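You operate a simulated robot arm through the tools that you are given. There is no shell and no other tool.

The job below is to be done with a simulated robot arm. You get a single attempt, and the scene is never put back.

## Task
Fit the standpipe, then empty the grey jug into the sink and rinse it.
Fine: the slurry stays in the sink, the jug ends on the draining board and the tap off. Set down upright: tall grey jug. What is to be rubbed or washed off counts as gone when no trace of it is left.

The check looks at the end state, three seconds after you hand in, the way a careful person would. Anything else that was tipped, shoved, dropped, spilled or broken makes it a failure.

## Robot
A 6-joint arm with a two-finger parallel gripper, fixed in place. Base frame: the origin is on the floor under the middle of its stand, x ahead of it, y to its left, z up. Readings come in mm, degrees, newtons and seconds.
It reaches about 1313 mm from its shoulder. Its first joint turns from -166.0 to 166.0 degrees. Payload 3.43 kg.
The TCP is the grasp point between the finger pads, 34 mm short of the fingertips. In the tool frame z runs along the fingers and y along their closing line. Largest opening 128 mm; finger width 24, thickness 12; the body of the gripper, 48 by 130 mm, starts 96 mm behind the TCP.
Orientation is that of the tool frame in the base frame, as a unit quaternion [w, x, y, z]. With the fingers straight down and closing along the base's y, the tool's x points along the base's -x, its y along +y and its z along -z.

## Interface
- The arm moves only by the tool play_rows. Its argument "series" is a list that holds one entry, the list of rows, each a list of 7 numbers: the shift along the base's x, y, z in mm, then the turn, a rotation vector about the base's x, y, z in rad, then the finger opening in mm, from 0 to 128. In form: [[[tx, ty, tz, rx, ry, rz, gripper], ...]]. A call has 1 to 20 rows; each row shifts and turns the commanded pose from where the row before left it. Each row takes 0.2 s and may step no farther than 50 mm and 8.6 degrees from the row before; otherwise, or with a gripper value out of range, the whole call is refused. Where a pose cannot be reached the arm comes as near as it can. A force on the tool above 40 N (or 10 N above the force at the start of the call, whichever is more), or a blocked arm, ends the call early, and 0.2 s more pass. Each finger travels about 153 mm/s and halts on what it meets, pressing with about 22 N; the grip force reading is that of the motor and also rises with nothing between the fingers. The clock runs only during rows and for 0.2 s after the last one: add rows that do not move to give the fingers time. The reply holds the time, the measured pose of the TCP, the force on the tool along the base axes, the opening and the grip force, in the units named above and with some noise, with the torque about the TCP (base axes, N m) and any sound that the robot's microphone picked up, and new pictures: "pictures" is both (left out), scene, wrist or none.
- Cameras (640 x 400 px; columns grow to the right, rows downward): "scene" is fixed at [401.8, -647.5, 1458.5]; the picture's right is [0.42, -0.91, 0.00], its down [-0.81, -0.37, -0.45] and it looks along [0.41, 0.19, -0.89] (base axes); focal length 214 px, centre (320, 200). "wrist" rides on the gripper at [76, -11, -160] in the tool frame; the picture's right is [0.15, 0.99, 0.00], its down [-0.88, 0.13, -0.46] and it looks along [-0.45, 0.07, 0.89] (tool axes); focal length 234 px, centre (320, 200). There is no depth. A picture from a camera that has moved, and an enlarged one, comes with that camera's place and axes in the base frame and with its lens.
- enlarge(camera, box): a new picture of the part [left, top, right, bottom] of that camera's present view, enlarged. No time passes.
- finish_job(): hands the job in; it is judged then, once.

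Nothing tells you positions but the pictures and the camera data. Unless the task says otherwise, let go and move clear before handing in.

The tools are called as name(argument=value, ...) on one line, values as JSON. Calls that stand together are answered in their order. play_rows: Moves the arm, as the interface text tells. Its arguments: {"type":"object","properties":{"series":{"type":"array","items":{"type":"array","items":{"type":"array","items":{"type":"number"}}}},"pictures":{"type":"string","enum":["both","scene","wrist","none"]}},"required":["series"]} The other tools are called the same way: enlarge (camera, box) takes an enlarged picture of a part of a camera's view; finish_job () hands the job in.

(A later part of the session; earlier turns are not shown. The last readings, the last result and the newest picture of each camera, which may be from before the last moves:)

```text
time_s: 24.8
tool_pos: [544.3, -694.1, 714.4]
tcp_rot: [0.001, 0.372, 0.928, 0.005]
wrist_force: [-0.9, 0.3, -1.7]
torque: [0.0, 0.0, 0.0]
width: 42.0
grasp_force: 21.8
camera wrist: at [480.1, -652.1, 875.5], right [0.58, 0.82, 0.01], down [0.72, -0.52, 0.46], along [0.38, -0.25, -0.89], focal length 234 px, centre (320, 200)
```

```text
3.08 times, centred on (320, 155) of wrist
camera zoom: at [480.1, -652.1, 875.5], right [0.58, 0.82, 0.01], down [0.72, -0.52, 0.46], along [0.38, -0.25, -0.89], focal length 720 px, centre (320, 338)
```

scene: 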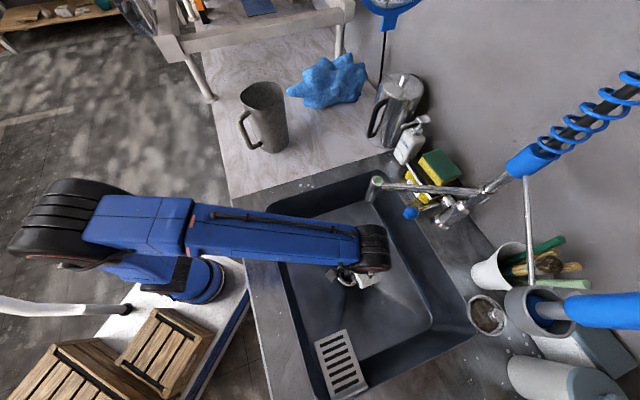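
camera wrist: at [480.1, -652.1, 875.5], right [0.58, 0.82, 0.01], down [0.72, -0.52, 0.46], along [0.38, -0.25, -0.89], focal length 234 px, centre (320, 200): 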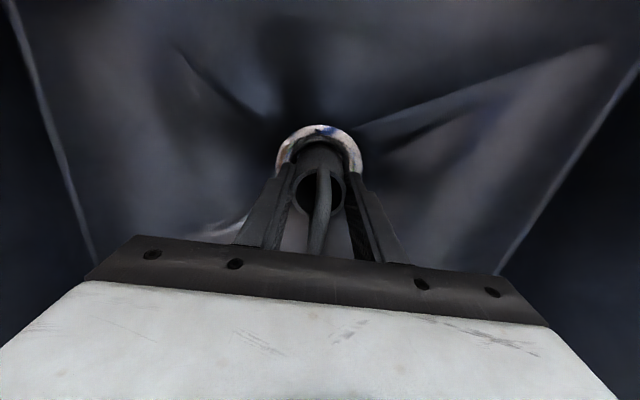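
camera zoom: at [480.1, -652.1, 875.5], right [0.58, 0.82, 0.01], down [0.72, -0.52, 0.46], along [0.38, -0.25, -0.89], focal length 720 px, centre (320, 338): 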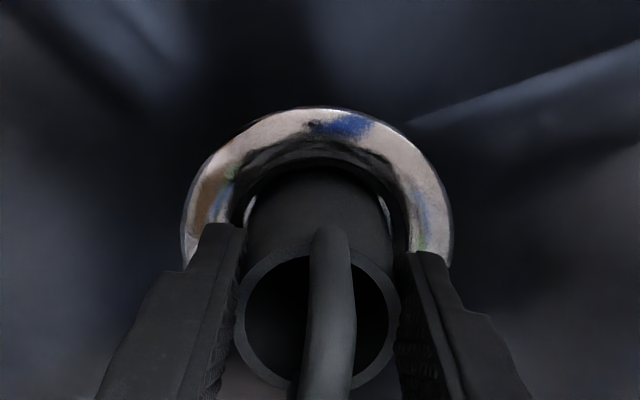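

Still no contact at z=714. I continue lowering carefully toward the seat.

play_rows(series=[[[0, 0, -3, 0, 0, 0, 30], [0, 0, -3, 0, 0, 0, 30], [0, 0, -3, 0, 0, 0, 30], [0, 0, 0, 0, 0, 0, 30]]], pictures="wrist")

enlarge(camera="wrist", box=[240, 90, 400, 220])

```text
time_s: 25.8
tool_pos: [546.0, -694.2, 705.6]
tcp_rot: [0.002, 0.371, 0.929, 0.006]
wrist_force: [-1.3, 0.1, -1.7]
torque: [-0.01, 0.01, -0.02]
width: 42.1
grasp_force: 21.6
camera wrist: at [480.3, -652.5, 866.9], right [0.58, 0.82, 0.01], down [0.72, -0.52, 0.46], along [0.38, -0.25, -0.89], focal length 234 px, centre (320, 200)
```

wrist: 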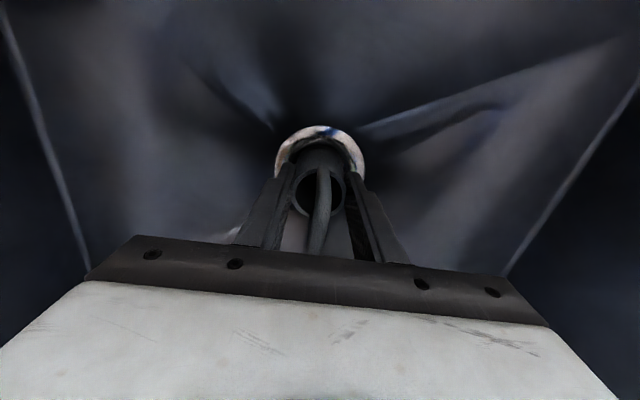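

```text
3.08 times, centred on (320, 155) of wrist
camera zoom: at [480.3, -652.5, 866.9], right [0.58, 0.82, 0.01], down [0.72, -0.52, 0.46], along [0.38, -0.25, -0.89], focal length 720 px, centre (320, 338)
```

zoom: 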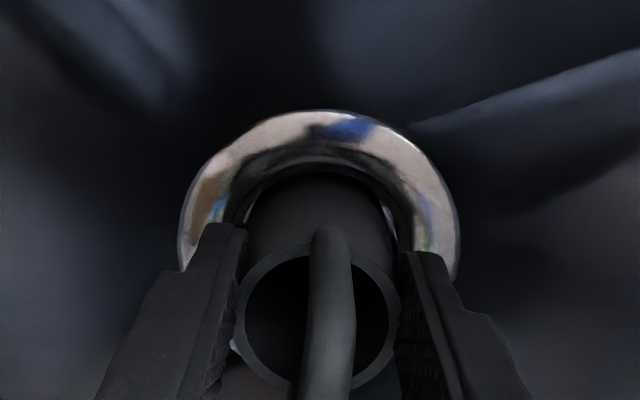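

The tube is about 25 mm into the drain with no contact yet. I will lower another few millimetres, watching the force.

play_rows(series=[[[0, 0, -3, 0, 0, 0, 30], [0, 0, -3, 0, 0, 0, 30], [0, 0, 0, 0, 0, 0, 30]]], pictures="wrist")

enlarge(camera="wrist", box=[240, 90, 400, 220])

```text
time_s: 26.6
tool_pos: [544.5, -693.8, 699.7]
tcp_rot: [0.002, 0.371, 0.929, 0.006]
wrist_force: [2.2, -0.7, 20.4]
torque: [-0.28, -0.03, -0.01]
width: 42.2
grasp_force: 22.5
camera wrist: at [480.2, -652.2, 862.0], right [0.58, 0.82, 0.01], down [0.72, -0.52, 0.46], along [0.38, -0.26, -0.89], focal length 234 px, centre (320, 200)
```

wrist: 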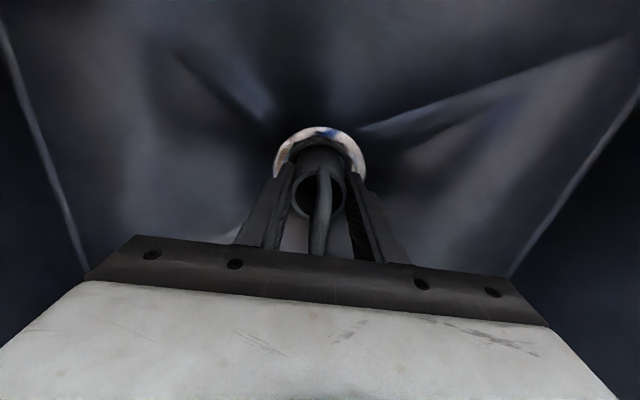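

```text
3.08 times, centred on (320, 155) of wrist
camera zoom: at [480.2, -652.2, 862.0], right [0.58, 0.82, 0.01], down [0.72, -0.52, 0.46], along [0.38, -0.26, -0.89], focal length 720 px, centre (320, 338)
```

zoom: 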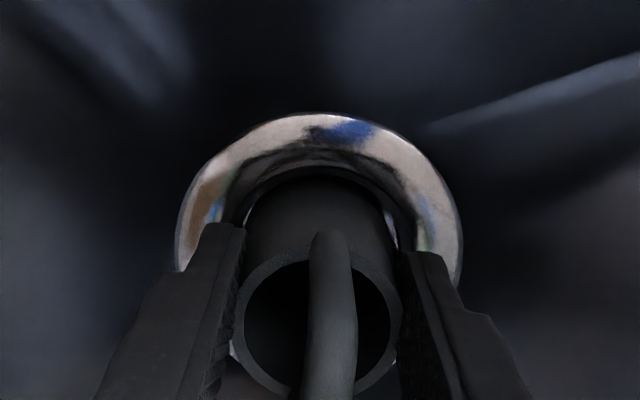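

Contact of about 20 N at z≈700: either the tube seat or the fingertips on the ring. I will ease up 2 mm, open the fingers slightly to let the tube settle, then look.

play_rows(series=[[[0, 0, 2, 0, 0, 0, 30], [0, 0, 0, 0, 0, 0, 52], [0, 0, 0, 0, 0, 0, 60], [0, 0, 0, 0, 0, 0, 60]]], pictures="wrist")

enlarge(camera="wrist", box=[240, 90, 400, 220])

```text
time_s: 27.6
tool_pos: [545.0, -693.4, 701.5]
tcp_rot: [0.002, 0.371, 0.928, 0.006]
wrist_force: [-0.3, -0.1, 0.6]
torque: [-0.03, 0.03, 0.0]
width: 60.0
grasp_force: 0.1
camera wrist: at [480.4, -652.2, 862.4], right [0.58, 0.82, 0.01], down [0.72, -0.52, 0.46], along [0.38, -0.25, -0.89], focal length 234 px, centre (320, 200)
```

wrist: 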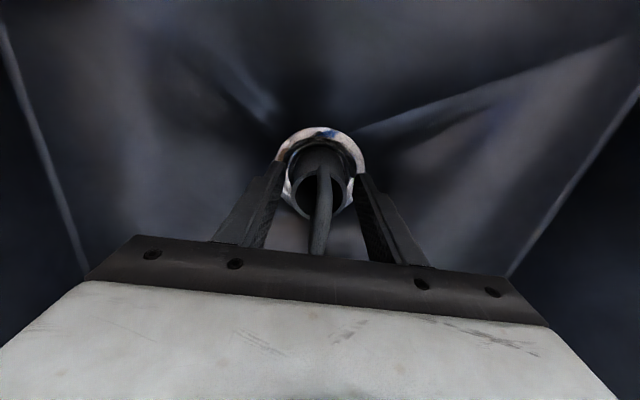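

```text
3.08 times, centred on (320, 155) of wrist
camera zoom: at [480.4, -652.2, 862.4], right [0.58, 0.82, 0.01], down [0.72, -0.52, 0.46], along [0.38, -0.25, -0.89], focal length 720 px, centre (320, 338)
```

zoom: 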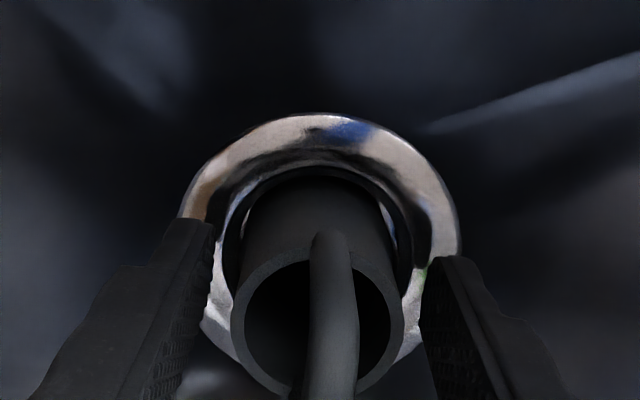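

The tube stands in the drain ring. To test whether it is fully seated I will regrip it higher, so the fingertips clear the ring, and press down gently.

play_rows(series=[[[0, 0, 8, 0, 0, 0, 60], [0, 0, 8, 0, 0, 0, 60], [0, 0, 0, 0, 0, 0, 36], [0, 0, 0, 0, 0, 0, 30], [0, 0, 0, 0, 0, 0, 30], [0, 0, -2, 0, 0, 0, 30], [0, 0, -2, 0, 0, 0, 30], [0, 0, 0, 0, 0, 0, 30]]], pictures="wrist")

enlarge(camera="wrist", box=[240, 90, 400, 220])

```text
time_s: 29.4
tool_pos: [543.9, -693.1, 715.1]
tcp_rot: [0.003, 0.371, 0.929, 0.006]
wrist_force: [4.2, 0.5, 20.2]
torque: [-0.11, -0.21, 0.03]
width: 42.2
grasp_force: 22.4
camera wrist: at [479.8, -652.5, 875.7], right [0.58, 0.82, 0.01], down [0.72, -0.52, 0.46], along [0.38, -0.26, -0.89], focal length 234 px, centre (320, 200)
```

wrist: 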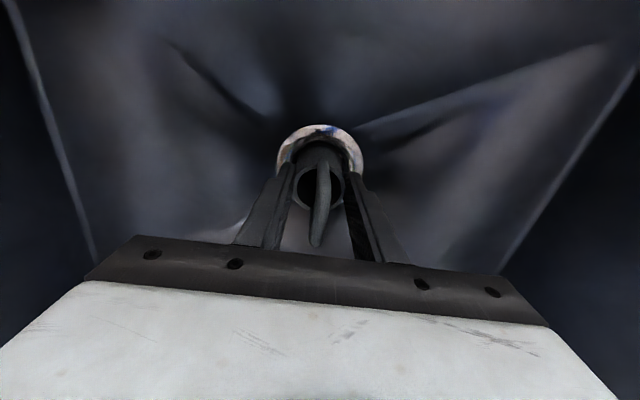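

```text
3.08 times, centred on (320, 155) of wrist
camera zoom: at [479.8, -652.5, 875.7], right [0.58, 0.82, 0.01], down [0.72, -0.52, 0.46], along [0.38, -0.26, -0.89], focal length 720 px, centre (320, 338)
```

zoom: 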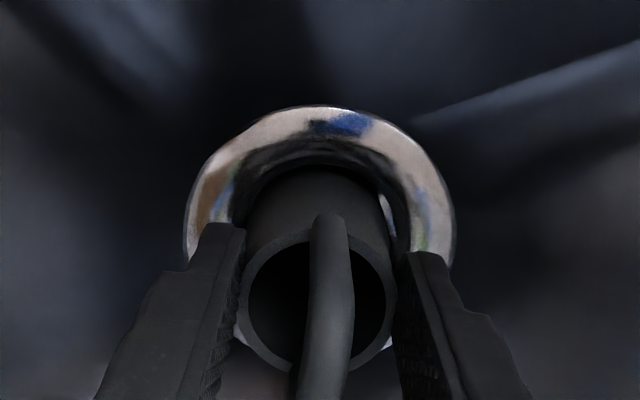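

Pressing with 20 N does not move the tube further, so it rests on something solid. I will release, rise, and view it from above to judge the fit.

play_rows(series=[[[0, 0, 1.5, 0, 0, 0, 30], [0, 0, 0, 0, 0, 0, 60], [0, 0, 0, 0, 0, 0, 90], [0, 0, 20, 0, 0, 0, 90], [0, 0, 30, 0, 0, 0, 90], [0, 0, 40, 0, 0, 0, 90], [-10, 10, 40, 0, 0, 0, 90], [-10, 10, 40, 0, 0, 0, 90], [0, 0, 0, 0, 0, 0, 90]]])

enlarge(camera="wrist", box=[260, 70, 400, 190])

enlarge(camera="scene", box=[310, 230, 400, 310])

```text
time_s: 31.4
tool_pos: [524.6, -674.5, 882.8]
tcp_rot: [0.001, 0.371, 0.928, 0.006]
wrist_force: [-0.6, -0.7, -0.6]
torque: [0.02, 0.0, -0.01]
width: 89.9
grasp_force: 0.0
camera wrist: at [461.0, -633.7, 1043.8], right [0.58, 0.82, 0.01], down [0.72, -0.52, 0.46], along [0.38, -0.25, -0.89], focal length 234 px, centre (320, 200)
```

scene: 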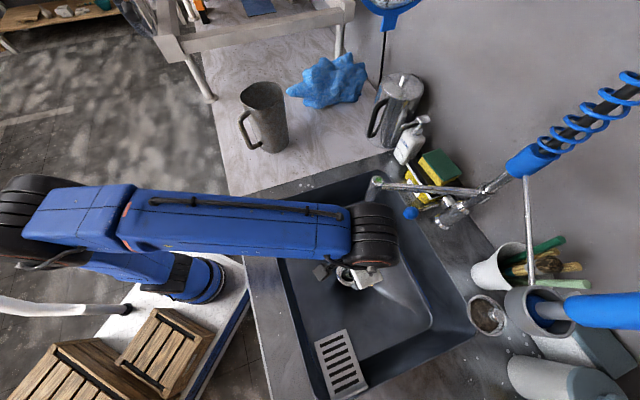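
wrist: 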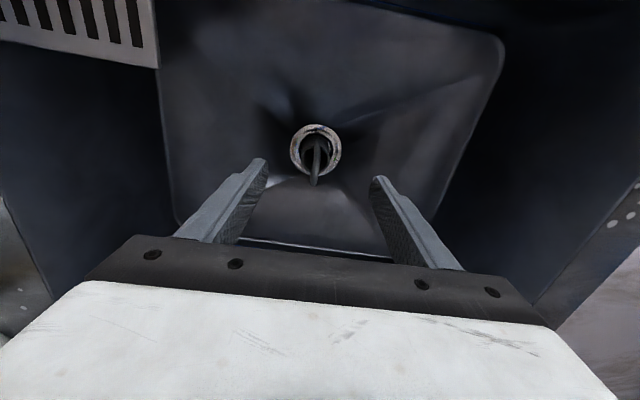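

```text
3.33 times, centred on (330, 130) of wrist
camera zoom: at [461.0, -633.7, 1043.8], right [0.58, 0.82, 0.01], down [0.72, -0.52, 0.46], along [0.38, -0.25, -0.89], focal length 781 px, centre (287, 433)
```

zoom: 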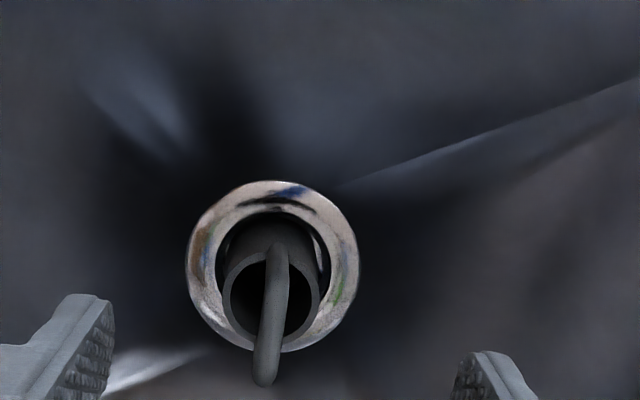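

```text
5.00 times, centred on (355, 270) of scene
camera zoom: at [401.8, -647.5, 1458.5], right [0.42, -0.91, 0.0], down [-0.81, -0.37, -0.45], along [0.41, 0.19, -0.89], focal length 1072 px, centre (145, -150)
```

zoom: 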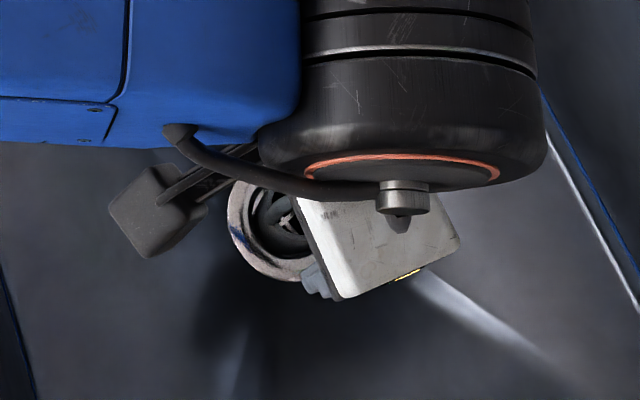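

The standpipe stands centred and upright in the drain. As a seating test, I will regrip it and wiggle it gently under light downward load to see whether it drops further or is held sideways.

play_rows(series=[[[10, -9, -40, 0, 0, 0, 90], [10, -9, -40, 0, 0, 0, 90], [0, 0, -40, 0, 0, 0, 90], [0, 0, -30, 0, 0, 0, 90], [0, 0, -16, 0, 0, 0, 60], [0, 0, 0, 0, 0, 0, 30], [0, 0, 0, 0, 0, 0, 30], [0, 0, 0, 0, 0, 0, 30]]], pictures="none")

play_rows(series=[[[0, 0, -1.5, 0, 0, 0, 30], [1, 1, 0, 0, 0, 0, 30], [1, 1, 0, 0, 0, 0, 30], [0, 0, 0, 0, 0, 0, 30]]], pictures="none")

play_rows(series=[[[-1, -1, 0, 0, 0, 0, 30], [-1, -1, 0, 0, 0, 0, 30], [-1, -1, 0, 0, 0, 0, 30], [-1, -1, 0, 0, 0, 0, 30], [0, 0, 0, 0, 0, 0, 30]]], pictures="none")

play_rows(series=[[[1, 1, 0, 0, 0, 0, 30], [1, 1, 0, 0, 0, 0, 30], [1, -1, 0, 0, 0, 0, 30], [1, -1, 0, 0, 0, 0, 30], [0, 0, 0, 0, 0, 0, 30]]], pictures="none")

play_rows(series=[[[-1, 1, 0, 0, 0, 0, 30], [-1, 1, 0, 0, 0, 0, 30], [-1, 1, 0, 0, 0, 0, 30], [-1, 1, 0, 0, 0, 0, 30], [0, 0, 0, 0, 0, 0, 30]]], pictures="wrist")

```text
time_s: 33.2
tool_pos: [544.3, -693.7, 719.3]
tcp_rot: [0.002, 0.371, 0.928, 0.006]
wrist_force: [0.9, 0.4, -0.3]
torque: [0.01, 0.0, -0.01]
width: 42.1
grasp_force: 22.2
```

```text
time_s: 34.2
tool_pos: [545.4, -690.3, 718.7]
tcp_rot: [0.002, 0.372, 0.928, 0.005]
wrist_force: [-5.8, -9.1, 15.0]
torque: [-0.58, 0.26, -0.07]
width: 42.1
grasp_force: 22.0
```

```text
time_s: 35.4
tool_pos: [542.8, -694.2, 719.2]
tcp_rot: [0.001, 0.371, 0.929, 0.006]
wrist_force: [4.5, 4.1, 17.0]
torque: [0.1, -0.28, 0.06]
width: 41.8
grasp_force: 22.2
```

```text
time_s: 36.6
tool_pos: [544.5, -693.5, 718.1]
tcp_rot: [0.0, 0.372, 0.928, 0.006]
wrist_force: [-12.0, 8.2, 8.8]
torque: [0.34, 0.67, -0.09]
width: 42.1
grasp_force: 21.7
```

```text
time_s: 37.8
tool_pos: [541.6, -689.5, 717.2]
tcp_rot: [0.002, 0.372, 0.928, 0.006]
wrist_force: [6.8, -6.1, 5.0]
torque: [-0.58, -0.65, -0.02]
width: 41.9
grasp_force: 21.7
camera wrist: at [478.3, -648.6, 878.2], right [0.58, 0.82, 0.01], down [0.72, -0.52, 0.46], along [0.38, -0.25, -0.89], focal length 234 px, centre (320, 200)
```

wrist: 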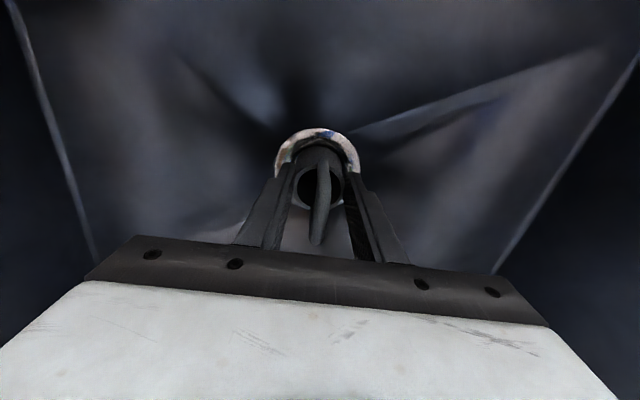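

The tube is held sideways on all four sides and solid downward, so it is seated in the drain. I will recentre, release, and rise clear.

play_rows(series=[[[1, -1, 0, 0, 0, 0, 30], [1, -1, 0.5, 0, 0, 0, 30], [0, 0, 1, 0, 0, 0, 30], [0, 0, 0, 0, 0, 0, 60], [0, 0, 0, 0, 0, 0, 90], [0, 0, 30, 0, 0, 0, 90], [0, 0, 40, 0, 0, 0, 90], [0, 0, 40, 0, 0, 0, 90], [0, 0, 40, 0, 0, 0, 90], [-10, 20, 20, 0, 0, 0, 90], [-20, 30, 20, 0, 0, 0, 90], [-20, 40, 0, 0, 0, 0, 90], [0, 40, 0, 0, 0, 0, 90], [0, 0, 0, 0, 0, 0, 90]]])

enlarge(camera="scene", box=[310, 230, 400, 310])

enlarge(camera="wrist", box=[200, 30, 360, 150])

```text
time_s: 40.8
tool_pos: [497.9, -559.4, 911.5]
tcp_rot: [0.001, 0.372, 0.928, 0.006]
wrist_force: [-0.7, 0.8, 0.0]
torque: [-0.02, -0.01, 0.0]
width: 90.1
grasp_force: 0.0
camera wrist: at [433.1, -518.3, 1070.8], right [0.58, 0.82, 0.01], down [0.72, -0.52, 0.46], along [0.38, -0.25, -0.89], focal length 234 px, centre (320, 200)
```

scene: 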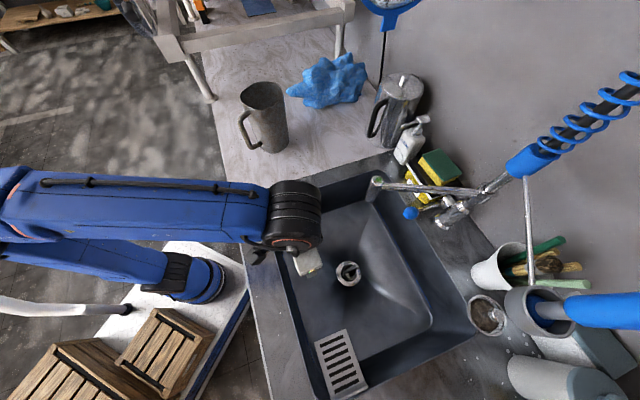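
wrist: 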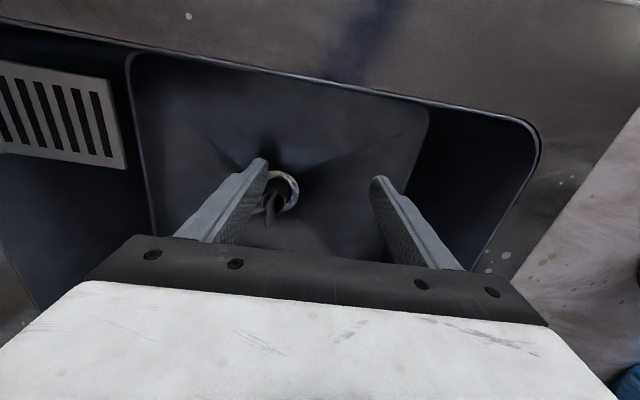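

```text
5.00 times, centred on (355, 270) of scene
camera zoom: at [401.8, -647.5, 1458.5], right [0.42, -0.91, 0.0], down [-0.81, -0.37, -0.45], along [0.41, 0.19, -0.89], focal length 1072 px, centre (145, -150)
```

zoom: 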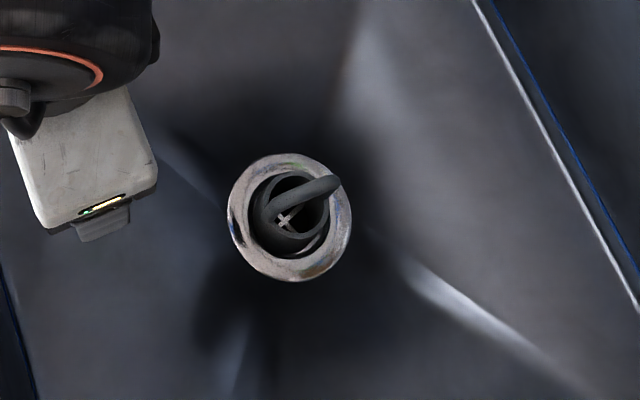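

```text
3.33 times, centred on (280, 90) of wrist
camera zoom: at [433.1, -518.3, 1070.8], right [0.58, 0.82, 0.01], down [0.72, -0.52, 0.46], along [0.38, -0.25, -0.89], focal length 781 px, centre (453, 567)
```

zoom: 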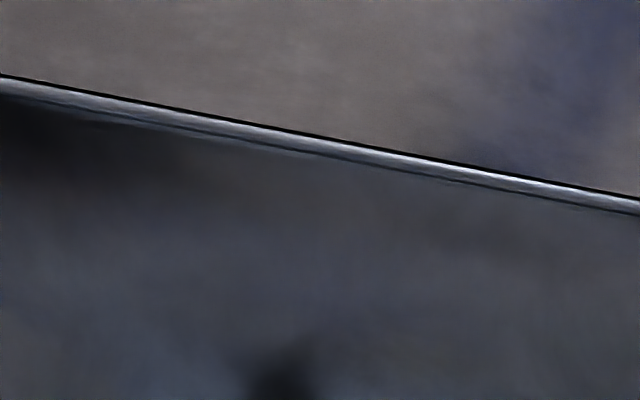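

The standpipe is fitted and standing in the drain. Next I will bring the wrist camera in front of the grey jug to measure its rim, body and handle.

play_rows(series=[[[-10, 40, 27, 0, 0, 0, 90], [-10, 40, 27, 0, 0, 0, 90], [-10, 40, 27, 0, 0, 0, 90], [-10, 40, 27, 0, 0, 0, 90], [26, 40, 0, 0, 0, 0, 90], [26, 40, 0, -0.09, -0.094, 0, 90], [26, 40, 0, -0.09, -0.094, 0, 90], [26, 40, 0, -0.09, -0.094, 0, 90], [26, 40, 0, -0.09, -0.094, 0, 90], [26, 40, 0, 0, 0, 0, 90], [0, 0, 0, 0, 0, 0, 90]]])

enlarge(camera="wrist", box=[160, 0, 480, 240])

```text
time_s: 43.2
tool_pos: [610.0, -160.7, 1016.8]
tcp_rot: [0.241, 0.359, 0.897, -0.091]
wrist_force: [-0.3, 0.0, 0.6]
torque: [-0.02, -0.01, 0.01]
width: 90.2
grasp_force: 0.0
camera wrist: at [495.9, -70.9, 1118.9], right [0.59, 0.81, -0.06], down [0.48, -0.28, 0.83], along [0.66, -0.52, -0.55], focal length 234 px, centre (320, 200)
```

scene: 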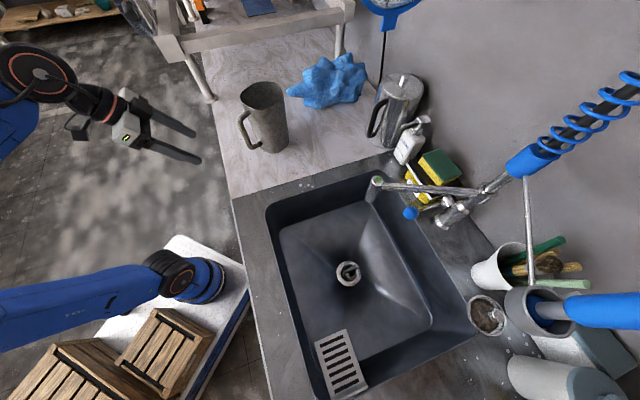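
wrist: 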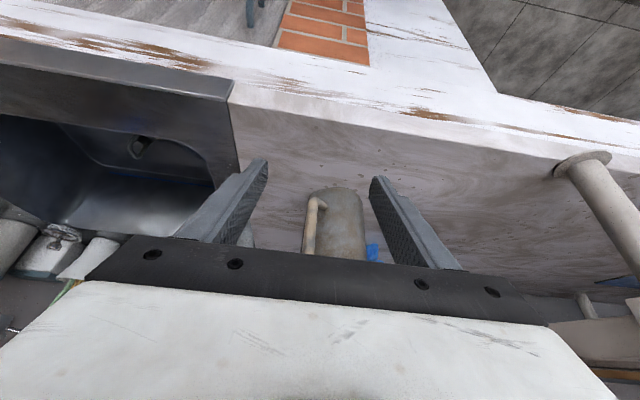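

```text
1.67 times, centred on (320, 120) of wrist
camera zoom: at [495.9, -70.9, 1118.9], right [0.59, 0.81, -0.06], down [0.48, -0.28, 0.83], along [0.66, -0.52, -0.55], focal length 390 px, centre (320, 333)
```

zoom: 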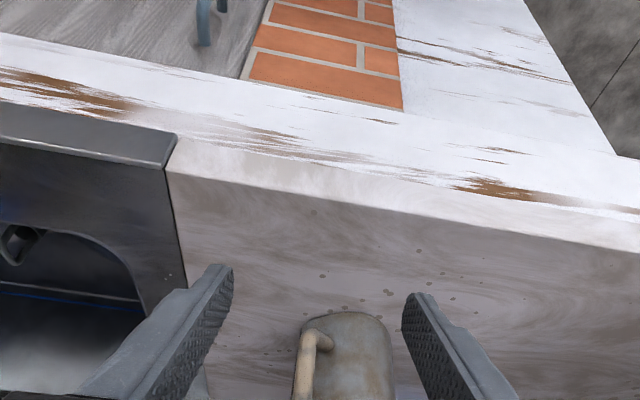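

The natural pose hides the jug behind the gripper. I will try rolling the tool about its own axis so the camera sits above the fingers.

play_rows(series=[[[0, 0, 0, 0.0547, -0.0501, -0.1292, 90], [0, 0, 0, 0.0547, -0.0501, -0.1292, 90], [0, 0, 0, 0.0547, -0.0501, -0.1292, 90], [0, 0, 0, 0.0547, -0.0501, -0.1292, 90], [0, 0, 0, 0.0547, -0.0501, -0.1292, 90], [0, 0, 0, 0.0547, -0.0501, -0.1292, 90], [0, 0, 0, 0.0547, -0.0501, -0.1292, 90], [0, 0, 0, 0.0547, -0.0501, -0.1292, 90], [0, 0, 0, 0.0547, -0.0501, -0.1292, 90], [0, 0, 0, 0.0547, -0.0501, -0.1292, 90], [0, 0, 0, 0.0547, -0.0501, -0.1292, 90], [0, 0, 0, 0.0547, -0.0501, -0.1292, 90], [0, 0, 0, 0.0547, -0.0501, -0.1292, 90], [0, 0, 0, 0.0547, -0.0501, -0.1292, 90], [0, 0, 0, 0.0547, -0.0501, -0.1292, 90], [0, 0, 0, 0.0547, -0.0501, -0.1292, 90], [0, 0, 0, 0.0547, -0.0501, -0.1292, 90], [0, 0, 0, 0.0547, -0.0501, -0.1292, 90], [0, 0, 0, 0.0547, -0.0501, -0.1292, 90], [0, 0, 0, 0.0547, -0.0501, -0.1292, 90]]])

```text
time_s: 47.4
tool_pos: [540.4, -308.4, 1028.1]
tcp_rot: [0.107, 0.925, -0.279, 0.234]
wrist_force: [-0.5, -0.7, -0.3]
torque: [0.01, 0.04, 0.01]
width: 89.6
grasp_force: 0.1
out of reach, approached as far as the arm can: row 16, 17, 18, 19, 20
camera wrist: at [542.1, -282.5, 1203.8], right [-0.46, -0.88, 0.14], down [-0.89, 0.46, -0.03], along [-0.04, -0.14, -0.99], focal length 234 px, centre (320, 200)
```

scene: 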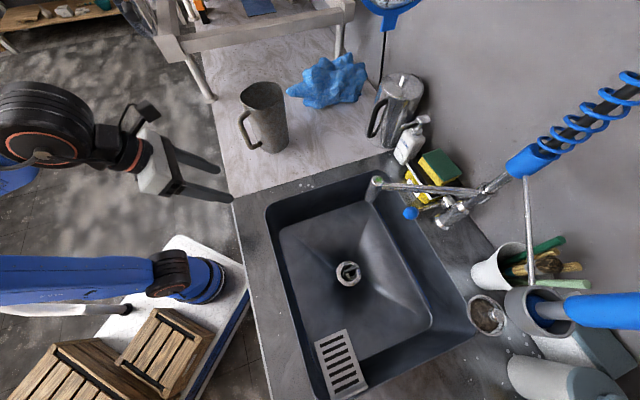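
wrist: 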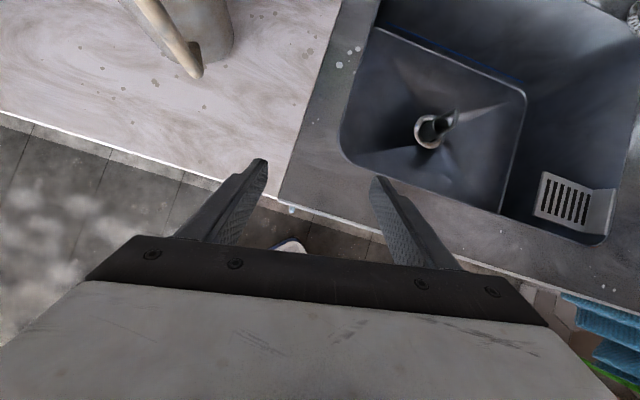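

The roll got nearly all the way with the camera above the fingers, though the arm drifted to (540,-308,1028). I will now pitch the fingers up so the camera looks toward the jug.

play_rows(series=[[[0, 0, 0, -0.097, -0.101, 0, 90], [0, 0, 0, -0.097, -0.101, 0, 90], [0, 0, 0, -0.097, -0.101, 0, 90], [0, 0, 0, -0.097, -0.101, 0, 90], [0, 0, 0, 0, 0, 0, 90]]])

enlarge(camera="wrist", box=[0, 0, 320, 200])

```text
time_s: 48.6
tool_pos: [535.8, -313.7, 1027.4]
tcp_rot: [0.227, 0.82, -0.248, 0.464]
wrist_force: [-0.5, -0.6, -0.5]
torque: [0.0, 0.0, 0.03]
width: 89.8
grasp_force: 0.0
out of reach, approached as far as the arm can: row 1, 3
camera wrist: at [472.6, -224.6, 1167.6], right [-0.54, -0.8, 0.27], down [-0.77, 0.35, -0.54], along [0.33, -0.5, -0.8], focal length 234 px, centre (320, 200)
```

scene: 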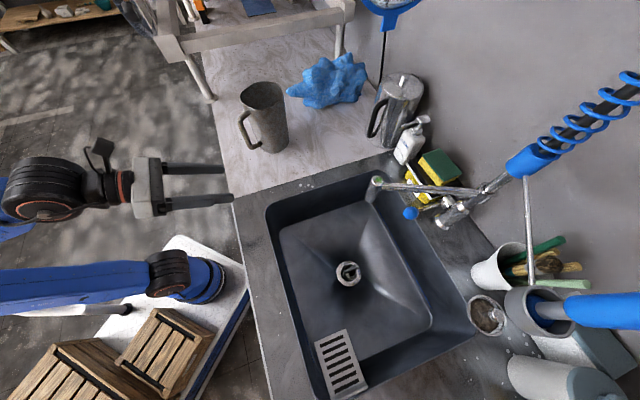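
wrist: 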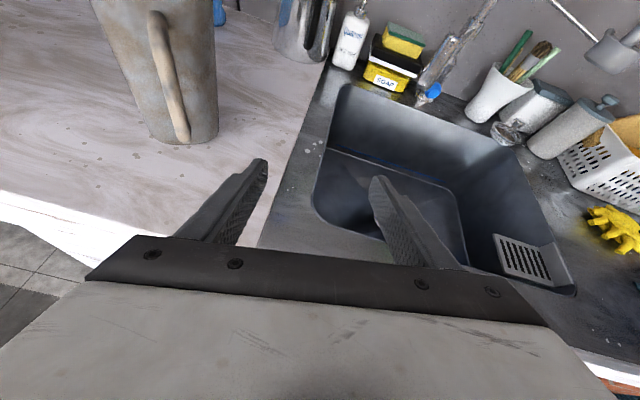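

```text
2.00 times, centred on (160, 100) of wrist
camera zoom: at [472.6, -224.6, 1167.6], right [-0.54, -0.8, 0.27], down [-0.77, 0.35, -0.54], along [0.33, -0.5, -0.8], focal length 468 px, centre (640, 400)
```

zoom: 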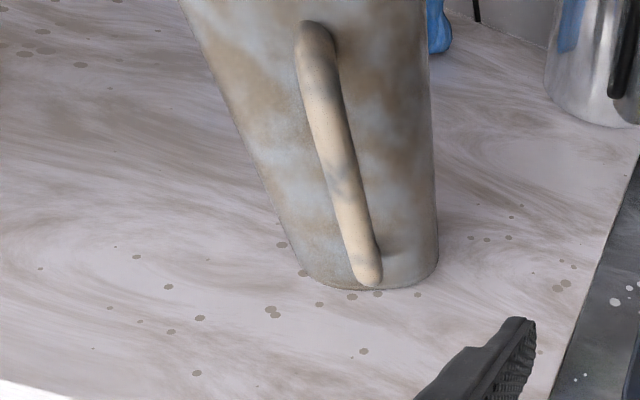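

Now I have a good view of the jug with its handle facing the front. I will yaw left to bring the whole jug into view for measurement.

play_rows(series=[[[-10, 10, 10, 0, 0, 0.14, 90], [-10, 10, 10, 0, 0, 0.14, 90], [-10, 10, 10, 0, 0, 0.14, 90], [0, 0, 0, 0.07, -0.05, -0.05, 90], [0, 0, 0, 0, 0, 0, 90]]])

enlarge(camera="wrist", box=[100, 0, 420, 200])

```text
time_s: 49.1
tool_pos: [575.6, -217.4, 1038.2]
tcp_rot: [0.096, 0.86, -0.039, 0.5]
wrist_force: [-0.7, 0.3, 0.9]
torque: [0.0, -0.01, 0.05]
width: 90.0
grasp_force: 0.1
stopped in row 2: the arm was blocked; the commanded pose is now the measured one
camera wrist: at [478.9, -173.0, 1179.3], right [-0.09, -0.96, 0.25], down [-0.85, -0.06, -0.53], along [0.52, -0.26, -0.81], focal length 234 px, centre (320, 200)
```

scene: 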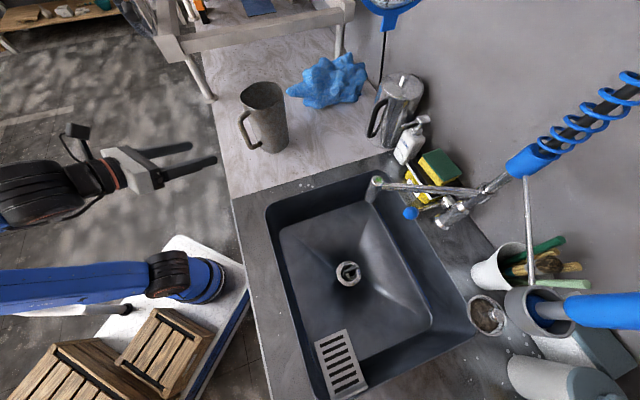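
wrist: 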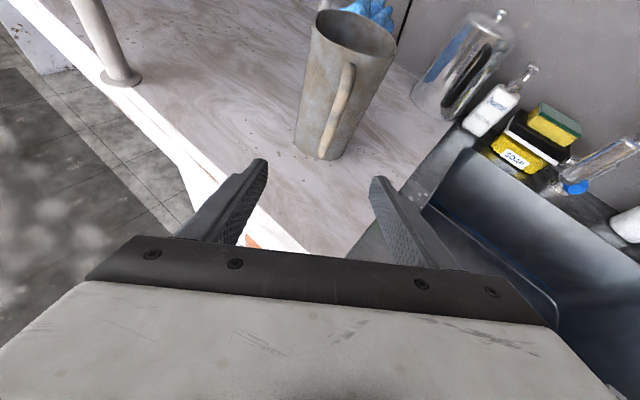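

```text
2.00 times, centred on (260, 100) of wrist
camera zoom: at [478.9, -173.0, 1179.3], right [-0.09, -0.96, 0.25], down [-0.85, -0.06, -0.53], along [0.52, -0.26, -0.81], focal length 468 px, centre (440, 400)
```

zoom: 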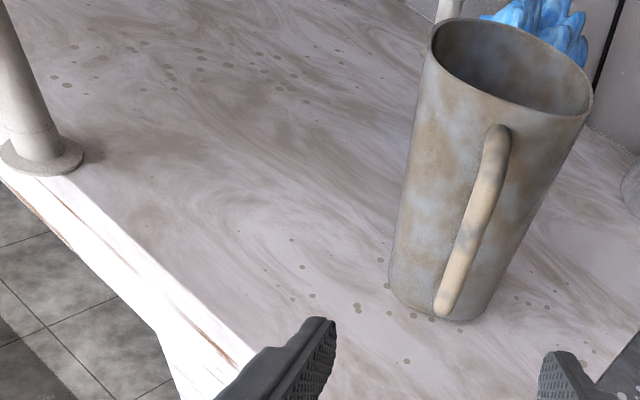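

The arm stopped near a joint limit, but the view is good: the whole jug is visible. I will enlarge both views to measure rim and handle.

enlarge(camera="scene", box=[225, 70, 305, 160])

enlarge(camera="wrist", box=[280, 0, 420, 170])

enlarge(camera="wrist", box=[420, 40, 640, 220])

```text
4.44 times, centred on (265, 115) of scene
camera zoom: at [401.8, -647.5, 1458.5], right [0.42, -0.91, 0.0], down [-0.81, -0.37, -0.45], along [0.41, 0.19, -0.89], focal length 953 px, centre (564, 578)
```

zoom: 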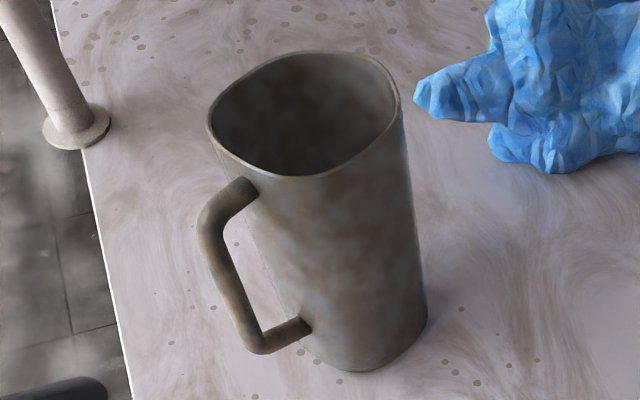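

```text
2.35 times, centred on (350, 85) of wrist
camera zoom: at [478.9, -173.0, 1179.3], right [-0.09, -0.96, 0.25], down [-0.85, -0.06, -0.53], along [0.52, -0.26, -0.81], focal length 551 px, centre (249, 471)
```

zoom: 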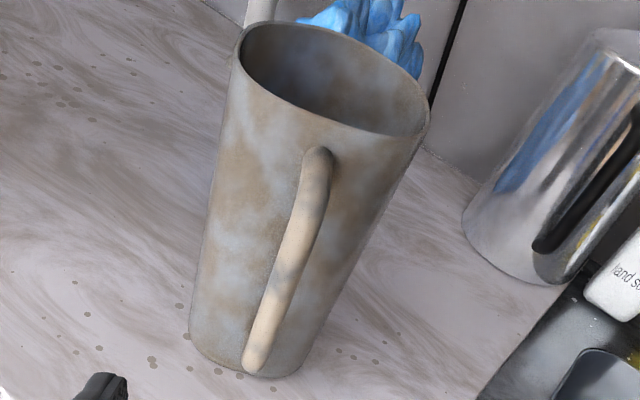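

```text
2.22 times, centred on (530, 130) of wrist
camera zoom: at [478.9, -173.0, 1179.3], right [-0.09, -0.96, 0.25], down [-0.85, -0.06, -0.53], along [0.52, -0.26, -0.81], focal length 520 px, centre (-147, 356)
```

zoom: 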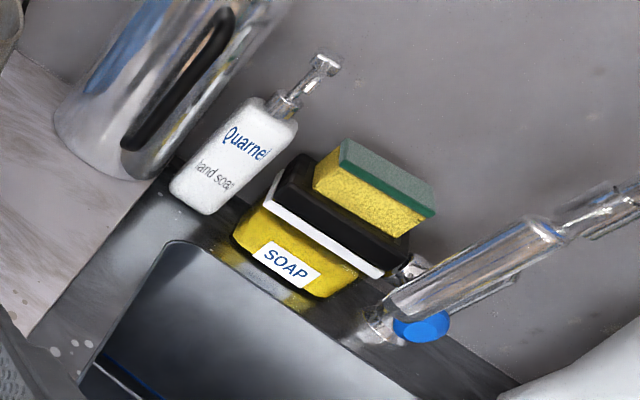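

The jug's axis is about (810,-282), rim z≈1062 (about 110 mm wide), base about 90 mm wide, and its handle points along azimuth 168° with its outer face 93 mm from the axis. I will roll the tool back to the natural pose so I can approach from the front, straddling the handle.

play_rows(series=[[[0, 0, 0, -0.1277, 0.0306, 0.0722, 90], [0, 0, 0, -0.1277, 0.0306, 0.0722, 90], [0, 0, 0, -0.1277, 0.0306, 0.0722, 90], [0, 0, 0, -0.1277, 0.0306, 0.0722, 90], [0, 0, 0, -0.1277, 0.0306, 0.0722, 90], [0, 0, 0, -0.1277, 0.0306, 0.0722, 90], [0, 0, 0, -0.1277, 0.0306, 0.0722, 90], [0, 0, 0, -0.1277, 0.0306, 0.0722, 90], [0, 0, 0, -0.1277, 0.0306, 0.0722, 90], [0, 0, 0, -0.1277, 0.0306, 0.0722, 90], [0, 0, 0, -0.1277, 0.0306, 0.0722, 90], [0, 0, 0, -0.1277, 0.0306, 0.0722, 90], [0, 0, 0, -0.1277, 0.0306, 0.0722, 90], [0, 0, 0, -0.1277, 0.0306, 0.0722, 90], [0, 0, 0, -0.1277, 0.0306, 0.0722, 90], [0, 0, 0, -0.1277, 0.0306, 0.0722, 90], [0, 0, 0, -0.1277, 0.0306, 0.0722, 90], [0, 0, 0, -0.1277, 0.0306, 0.0722, 90], [0, 0, 0, -0.1277, 0.0306, 0.0722, 90], [0, 0, 0, -0.1277, 0.0306, 0.0722, 90]]])

```text
time_s: 53.4
tool_pos: [576.0, -210.9, 1040.4]
tcp_rot: [0.513, 0.082, 0.854, -0.045]
wrist_force: [-0.8, -0.1, -0.6]
torque: [0.0, 0.0, 0.03]
width: 89.9
grasp_force: 0.0
camera wrist: at [400.0, -188.9, 1049.5], right [0.12, 0.99, -0.12], down [0.04, 0.12, 0.99], along [0.99, -0.12, -0.02], focal length 234 px, centre (320, 200)
```

scene: 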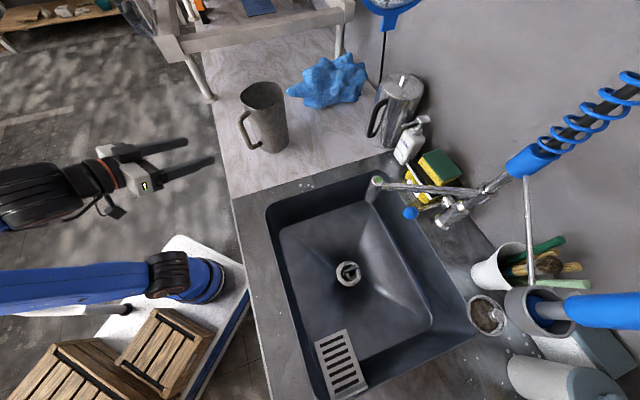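
wrist: 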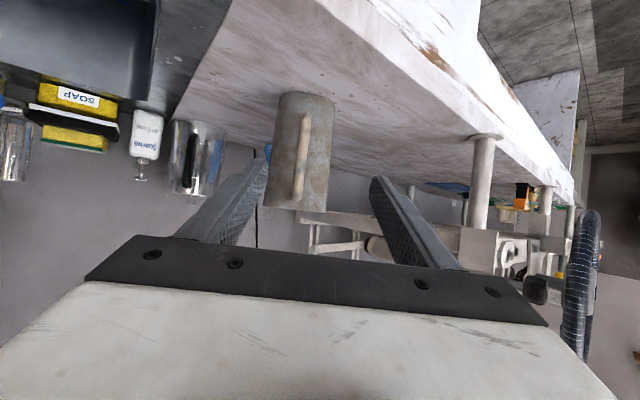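

Now the camera looks almost level at the jug (upside down), with the tool azimuth about -10°, close to the handle direction. I will enlarge to measure the jug heights and the handle position.

enlarge(camera="wrist", box=[240, 70, 380, 230])

enlarge(camera="wrist", box=[0, 0, 260, 240])

```text
2.50 times, centred on (310, 150) of wrist
camera zoom: at [400.0, -188.9, 1049.5], right [0.12, 0.99, -0.12], down [0.04, 0.12, 0.99], along [0.99, -0.12, -0.02], focal length 585 px, centre (345, 325)
```

zoom: 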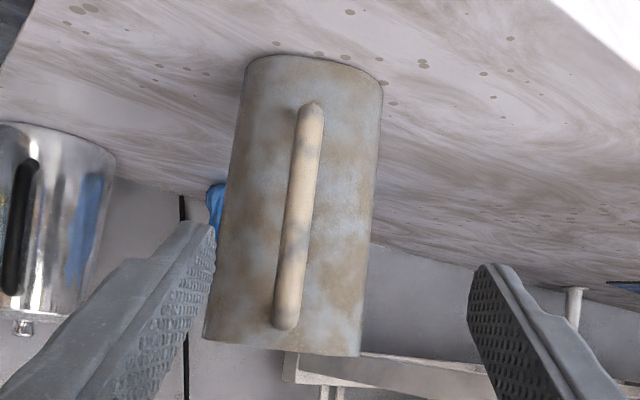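

```text
1.67 times, centred on (130, 120) of wrist
camera zoom: at [400.0, -188.9, 1049.5], right [0.12, 0.99, -0.12], down [0.04, 0.12, 0.99], along [0.99, -0.12, -0.02], focal length 390 px, centre (637, 333)
```

zoom: 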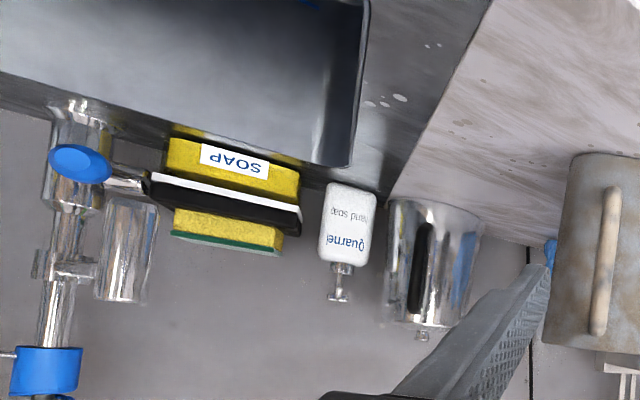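

Counter height is about z=873 and the jug axis (810,-282) is confirmed, with the handle bar at z 921–1048. I will open fully, pitch to about 15° down, lower to z≈955 and line up in front of the handle.

play_rows(series=[[[0, -10, -15, -0.0211, -0.1116, -0.02, 128], [0, -9, -15, -0.0211, -0.1116, -0.02, 128], [0, 0, -28, 0, 0, 0, 128], [0, 0, -27, 0, 0, 0, 128], [0, 0, 0, 0, 0, 0, 128]]])

enlarge(camera="wrist", box=[180, 60, 460, 260])

```text
time_s: 54.0
tool_pos: [608.2, -192.0, 998.0]
tcp_rot: [0.593, 0.045, 0.804, -0.01]
wrist_force: [-0.2, -0.4, 0.0]
torque: [-0.02, -0.02, 0.04]
width: 127.8
grasp_force: 0.1
stopped in row 3: the arm was blocked; the commanded pose is now the measured one
camera wrist: at [432.8, -186.8, 973.9], right [0.04, 0.99, -0.1], down [-0.17, 0.11, 0.98], along [0.99, -0.02, 0.17], focal length 234 px, centre (320, 200)
```

scene: 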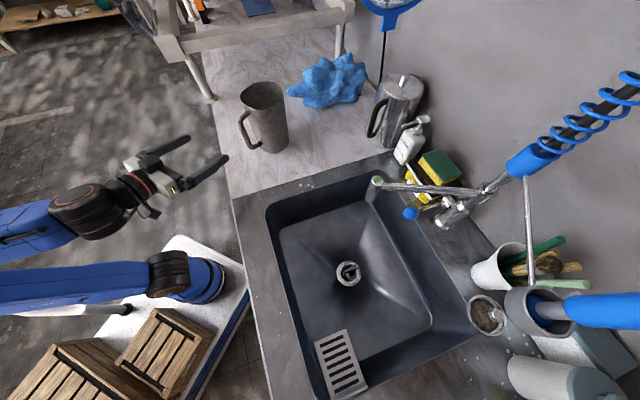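
wrist: 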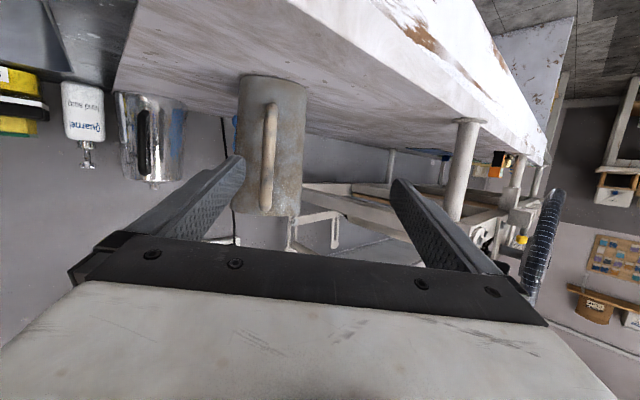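

```text
2.00 times, centred on (320, 160) of wrist
camera zoom: at [432.8, -186.8, 973.9], right [0.04, 0.99, -0.1], down [-0.17, 0.11, 0.98], along [0.99, -0.02, 0.17], focal length 468 px, centre (320, 280)
```

zoom: 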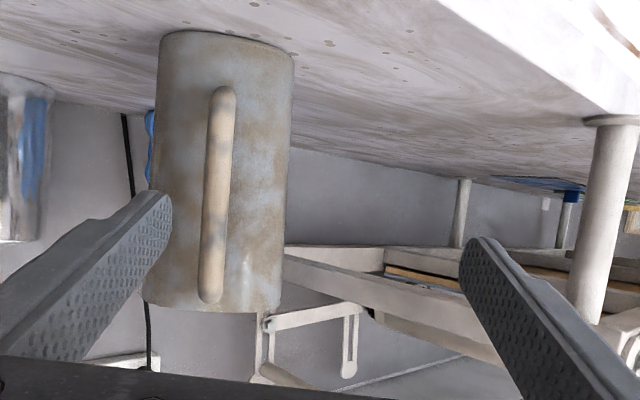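

The arm was blocked near a wrist singularity when levelling. I will use a steeper approach instead (fingers about 45° down), where the palm passes above the handle; first pitch down and line up at about 220 mm in front of the jug.

play_rows(series=[[[-3, -4, 6, 0.012, 0.122, 0, 128], [-3, -6, 6, 0.012, 0.122, 0, 128], [-3, -8, 0, 0.018, 0.121, -0.04, 128], [-2, -8, 0, 0.018, 0.121, -0.05, 128], [-2, -8, 0, 0, 0, -0.05, 128], [0, -8, 0, 0, 0, 0, 128], [0, 0, 0, 0, 0, 0, 128]]])

enlarge(camera="wrist", box=[180, 60, 460, 260])

```text
time_s: 55.6
tool_pos: [595.9, -228.0, 1011.2]
tcp_rot: [0.38, 0.12, 0.917, -0.033]
wrist_force: [0.7, 0.3, 0.4]
torque: [0.01, -0.04, 0.02]
width: 128.0
grasp_force: 0.1
camera wrist: at [431.0, -200.8, 1071.2], right [0.14, 0.99, -0.08], down [0.32, 0.03, 0.95], along [0.94, -0.16, -0.31], focal length 234 px, centre (320, 200)
```

scene: 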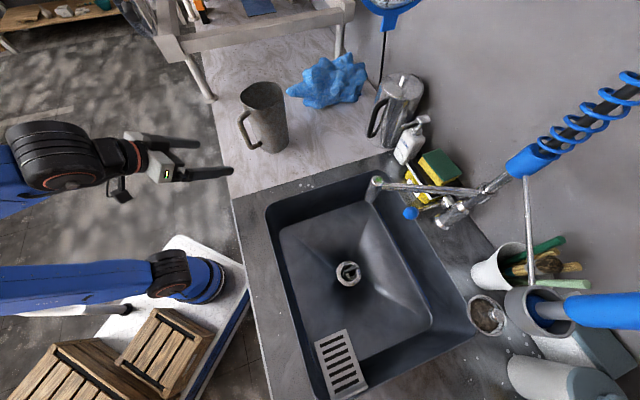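
wrist: 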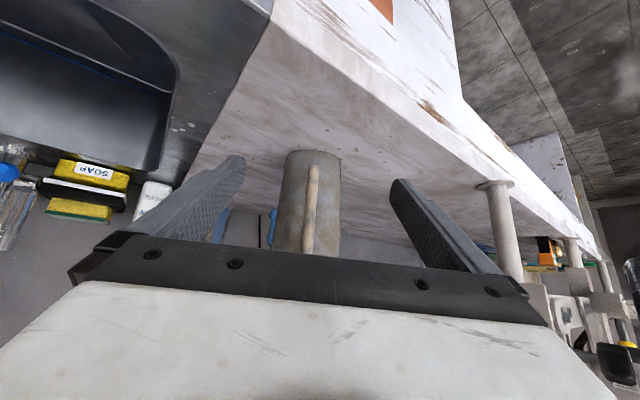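

```text
2.00 times, centred on (320, 160) of wrist
camera zoom: at [431.0, -200.8, 1071.2], right [0.14, 0.99, -0.08], down [0.32, 0.03, 0.95], along [0.94, -0.16, -0.31], focal length 468 px, centre (320, 280)
```

zoom: 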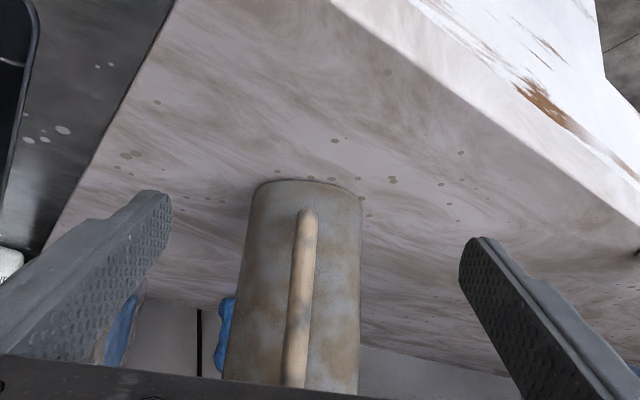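

The tool is at 45° down, azimuth about -13°, and centred on the jug line. I will advance horizontally, straddling the handle, in two stages.

play_rows(series=[[[33, -8.3, -3, 0, 0, 0, 128], [33, -8.3, -3, 0, 0, 0, 128], [33, -8.3, -2, 0, 0, 0, 128], [0, 0, 0, 0, 0, 0, 128]]])

enlarge(camera="wrist", box=[180, 60, 460, 260])

enlarge(camera="scene", box=[160, 70, 300, 190])

```text
time_s: 56.6
tool_pos: [693.9, -253.6, 1002.3]
tcp_rot: [0.379, 0.119, 0.917, -0.034]
wrist_force: [0.9, 0.1, -0.2]
torque: [-0.01, 0.04, 0.02]
width: 127.9
grasp_force: 0.0
camera wrist: at [529.2, -225.8, 1062.7], right [0.14, 0.99, -0.07], down [0.32, 0.03, 0.95], along [0.94, -0.16, -0.31], focal length 234 px, centre (320, 200)
```

scene: 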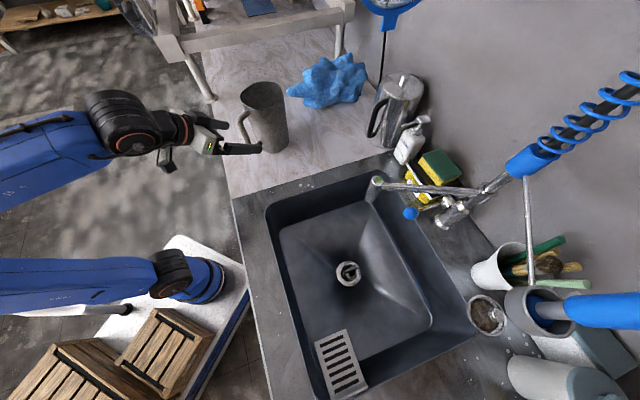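
wrist: 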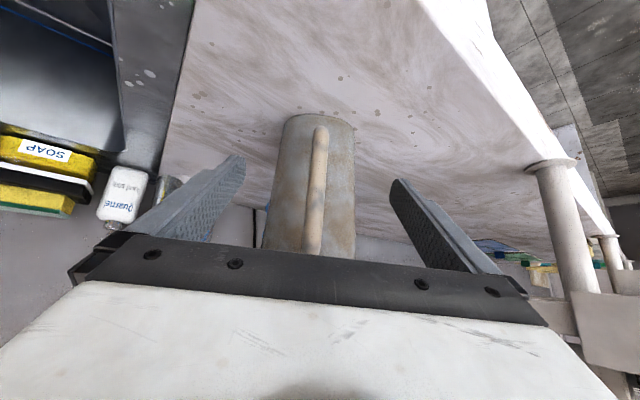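

```text
2.00 times, centred on (320, 160) of wrist
camera zoom: at [529.2, -225.8, 1062.7], right [0.14, 0.99, -0.07], down [0.32, 0.03, 0.95], along [0.94, -0.16, -0.31], focal length 468 px, centre (320, 280)
```

zoom: 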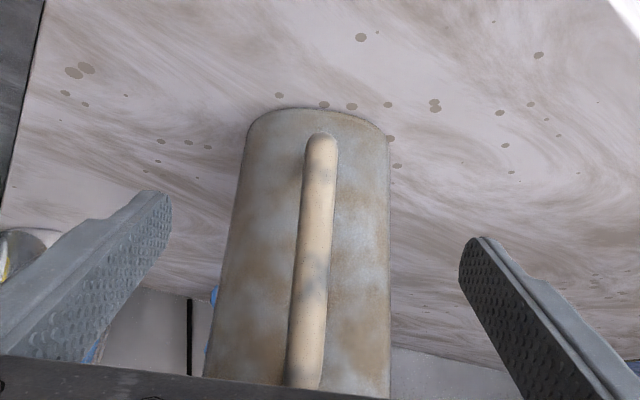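

```text
3.33 times, centred on (230, 130) of scene
camera zoom: at [401.8, -647.5, 1458.5], right [0.42, -0.91, 0.0], down [-0.81, -0.37, -0.45], along [0.41, 0.19, -0.89], focal length 715 px, centre (620, 433)
```

zoom: 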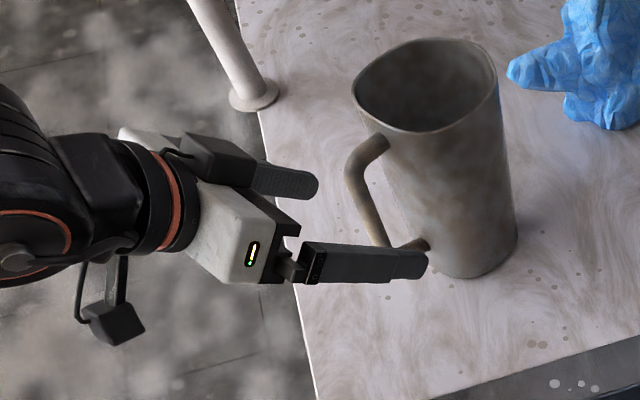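

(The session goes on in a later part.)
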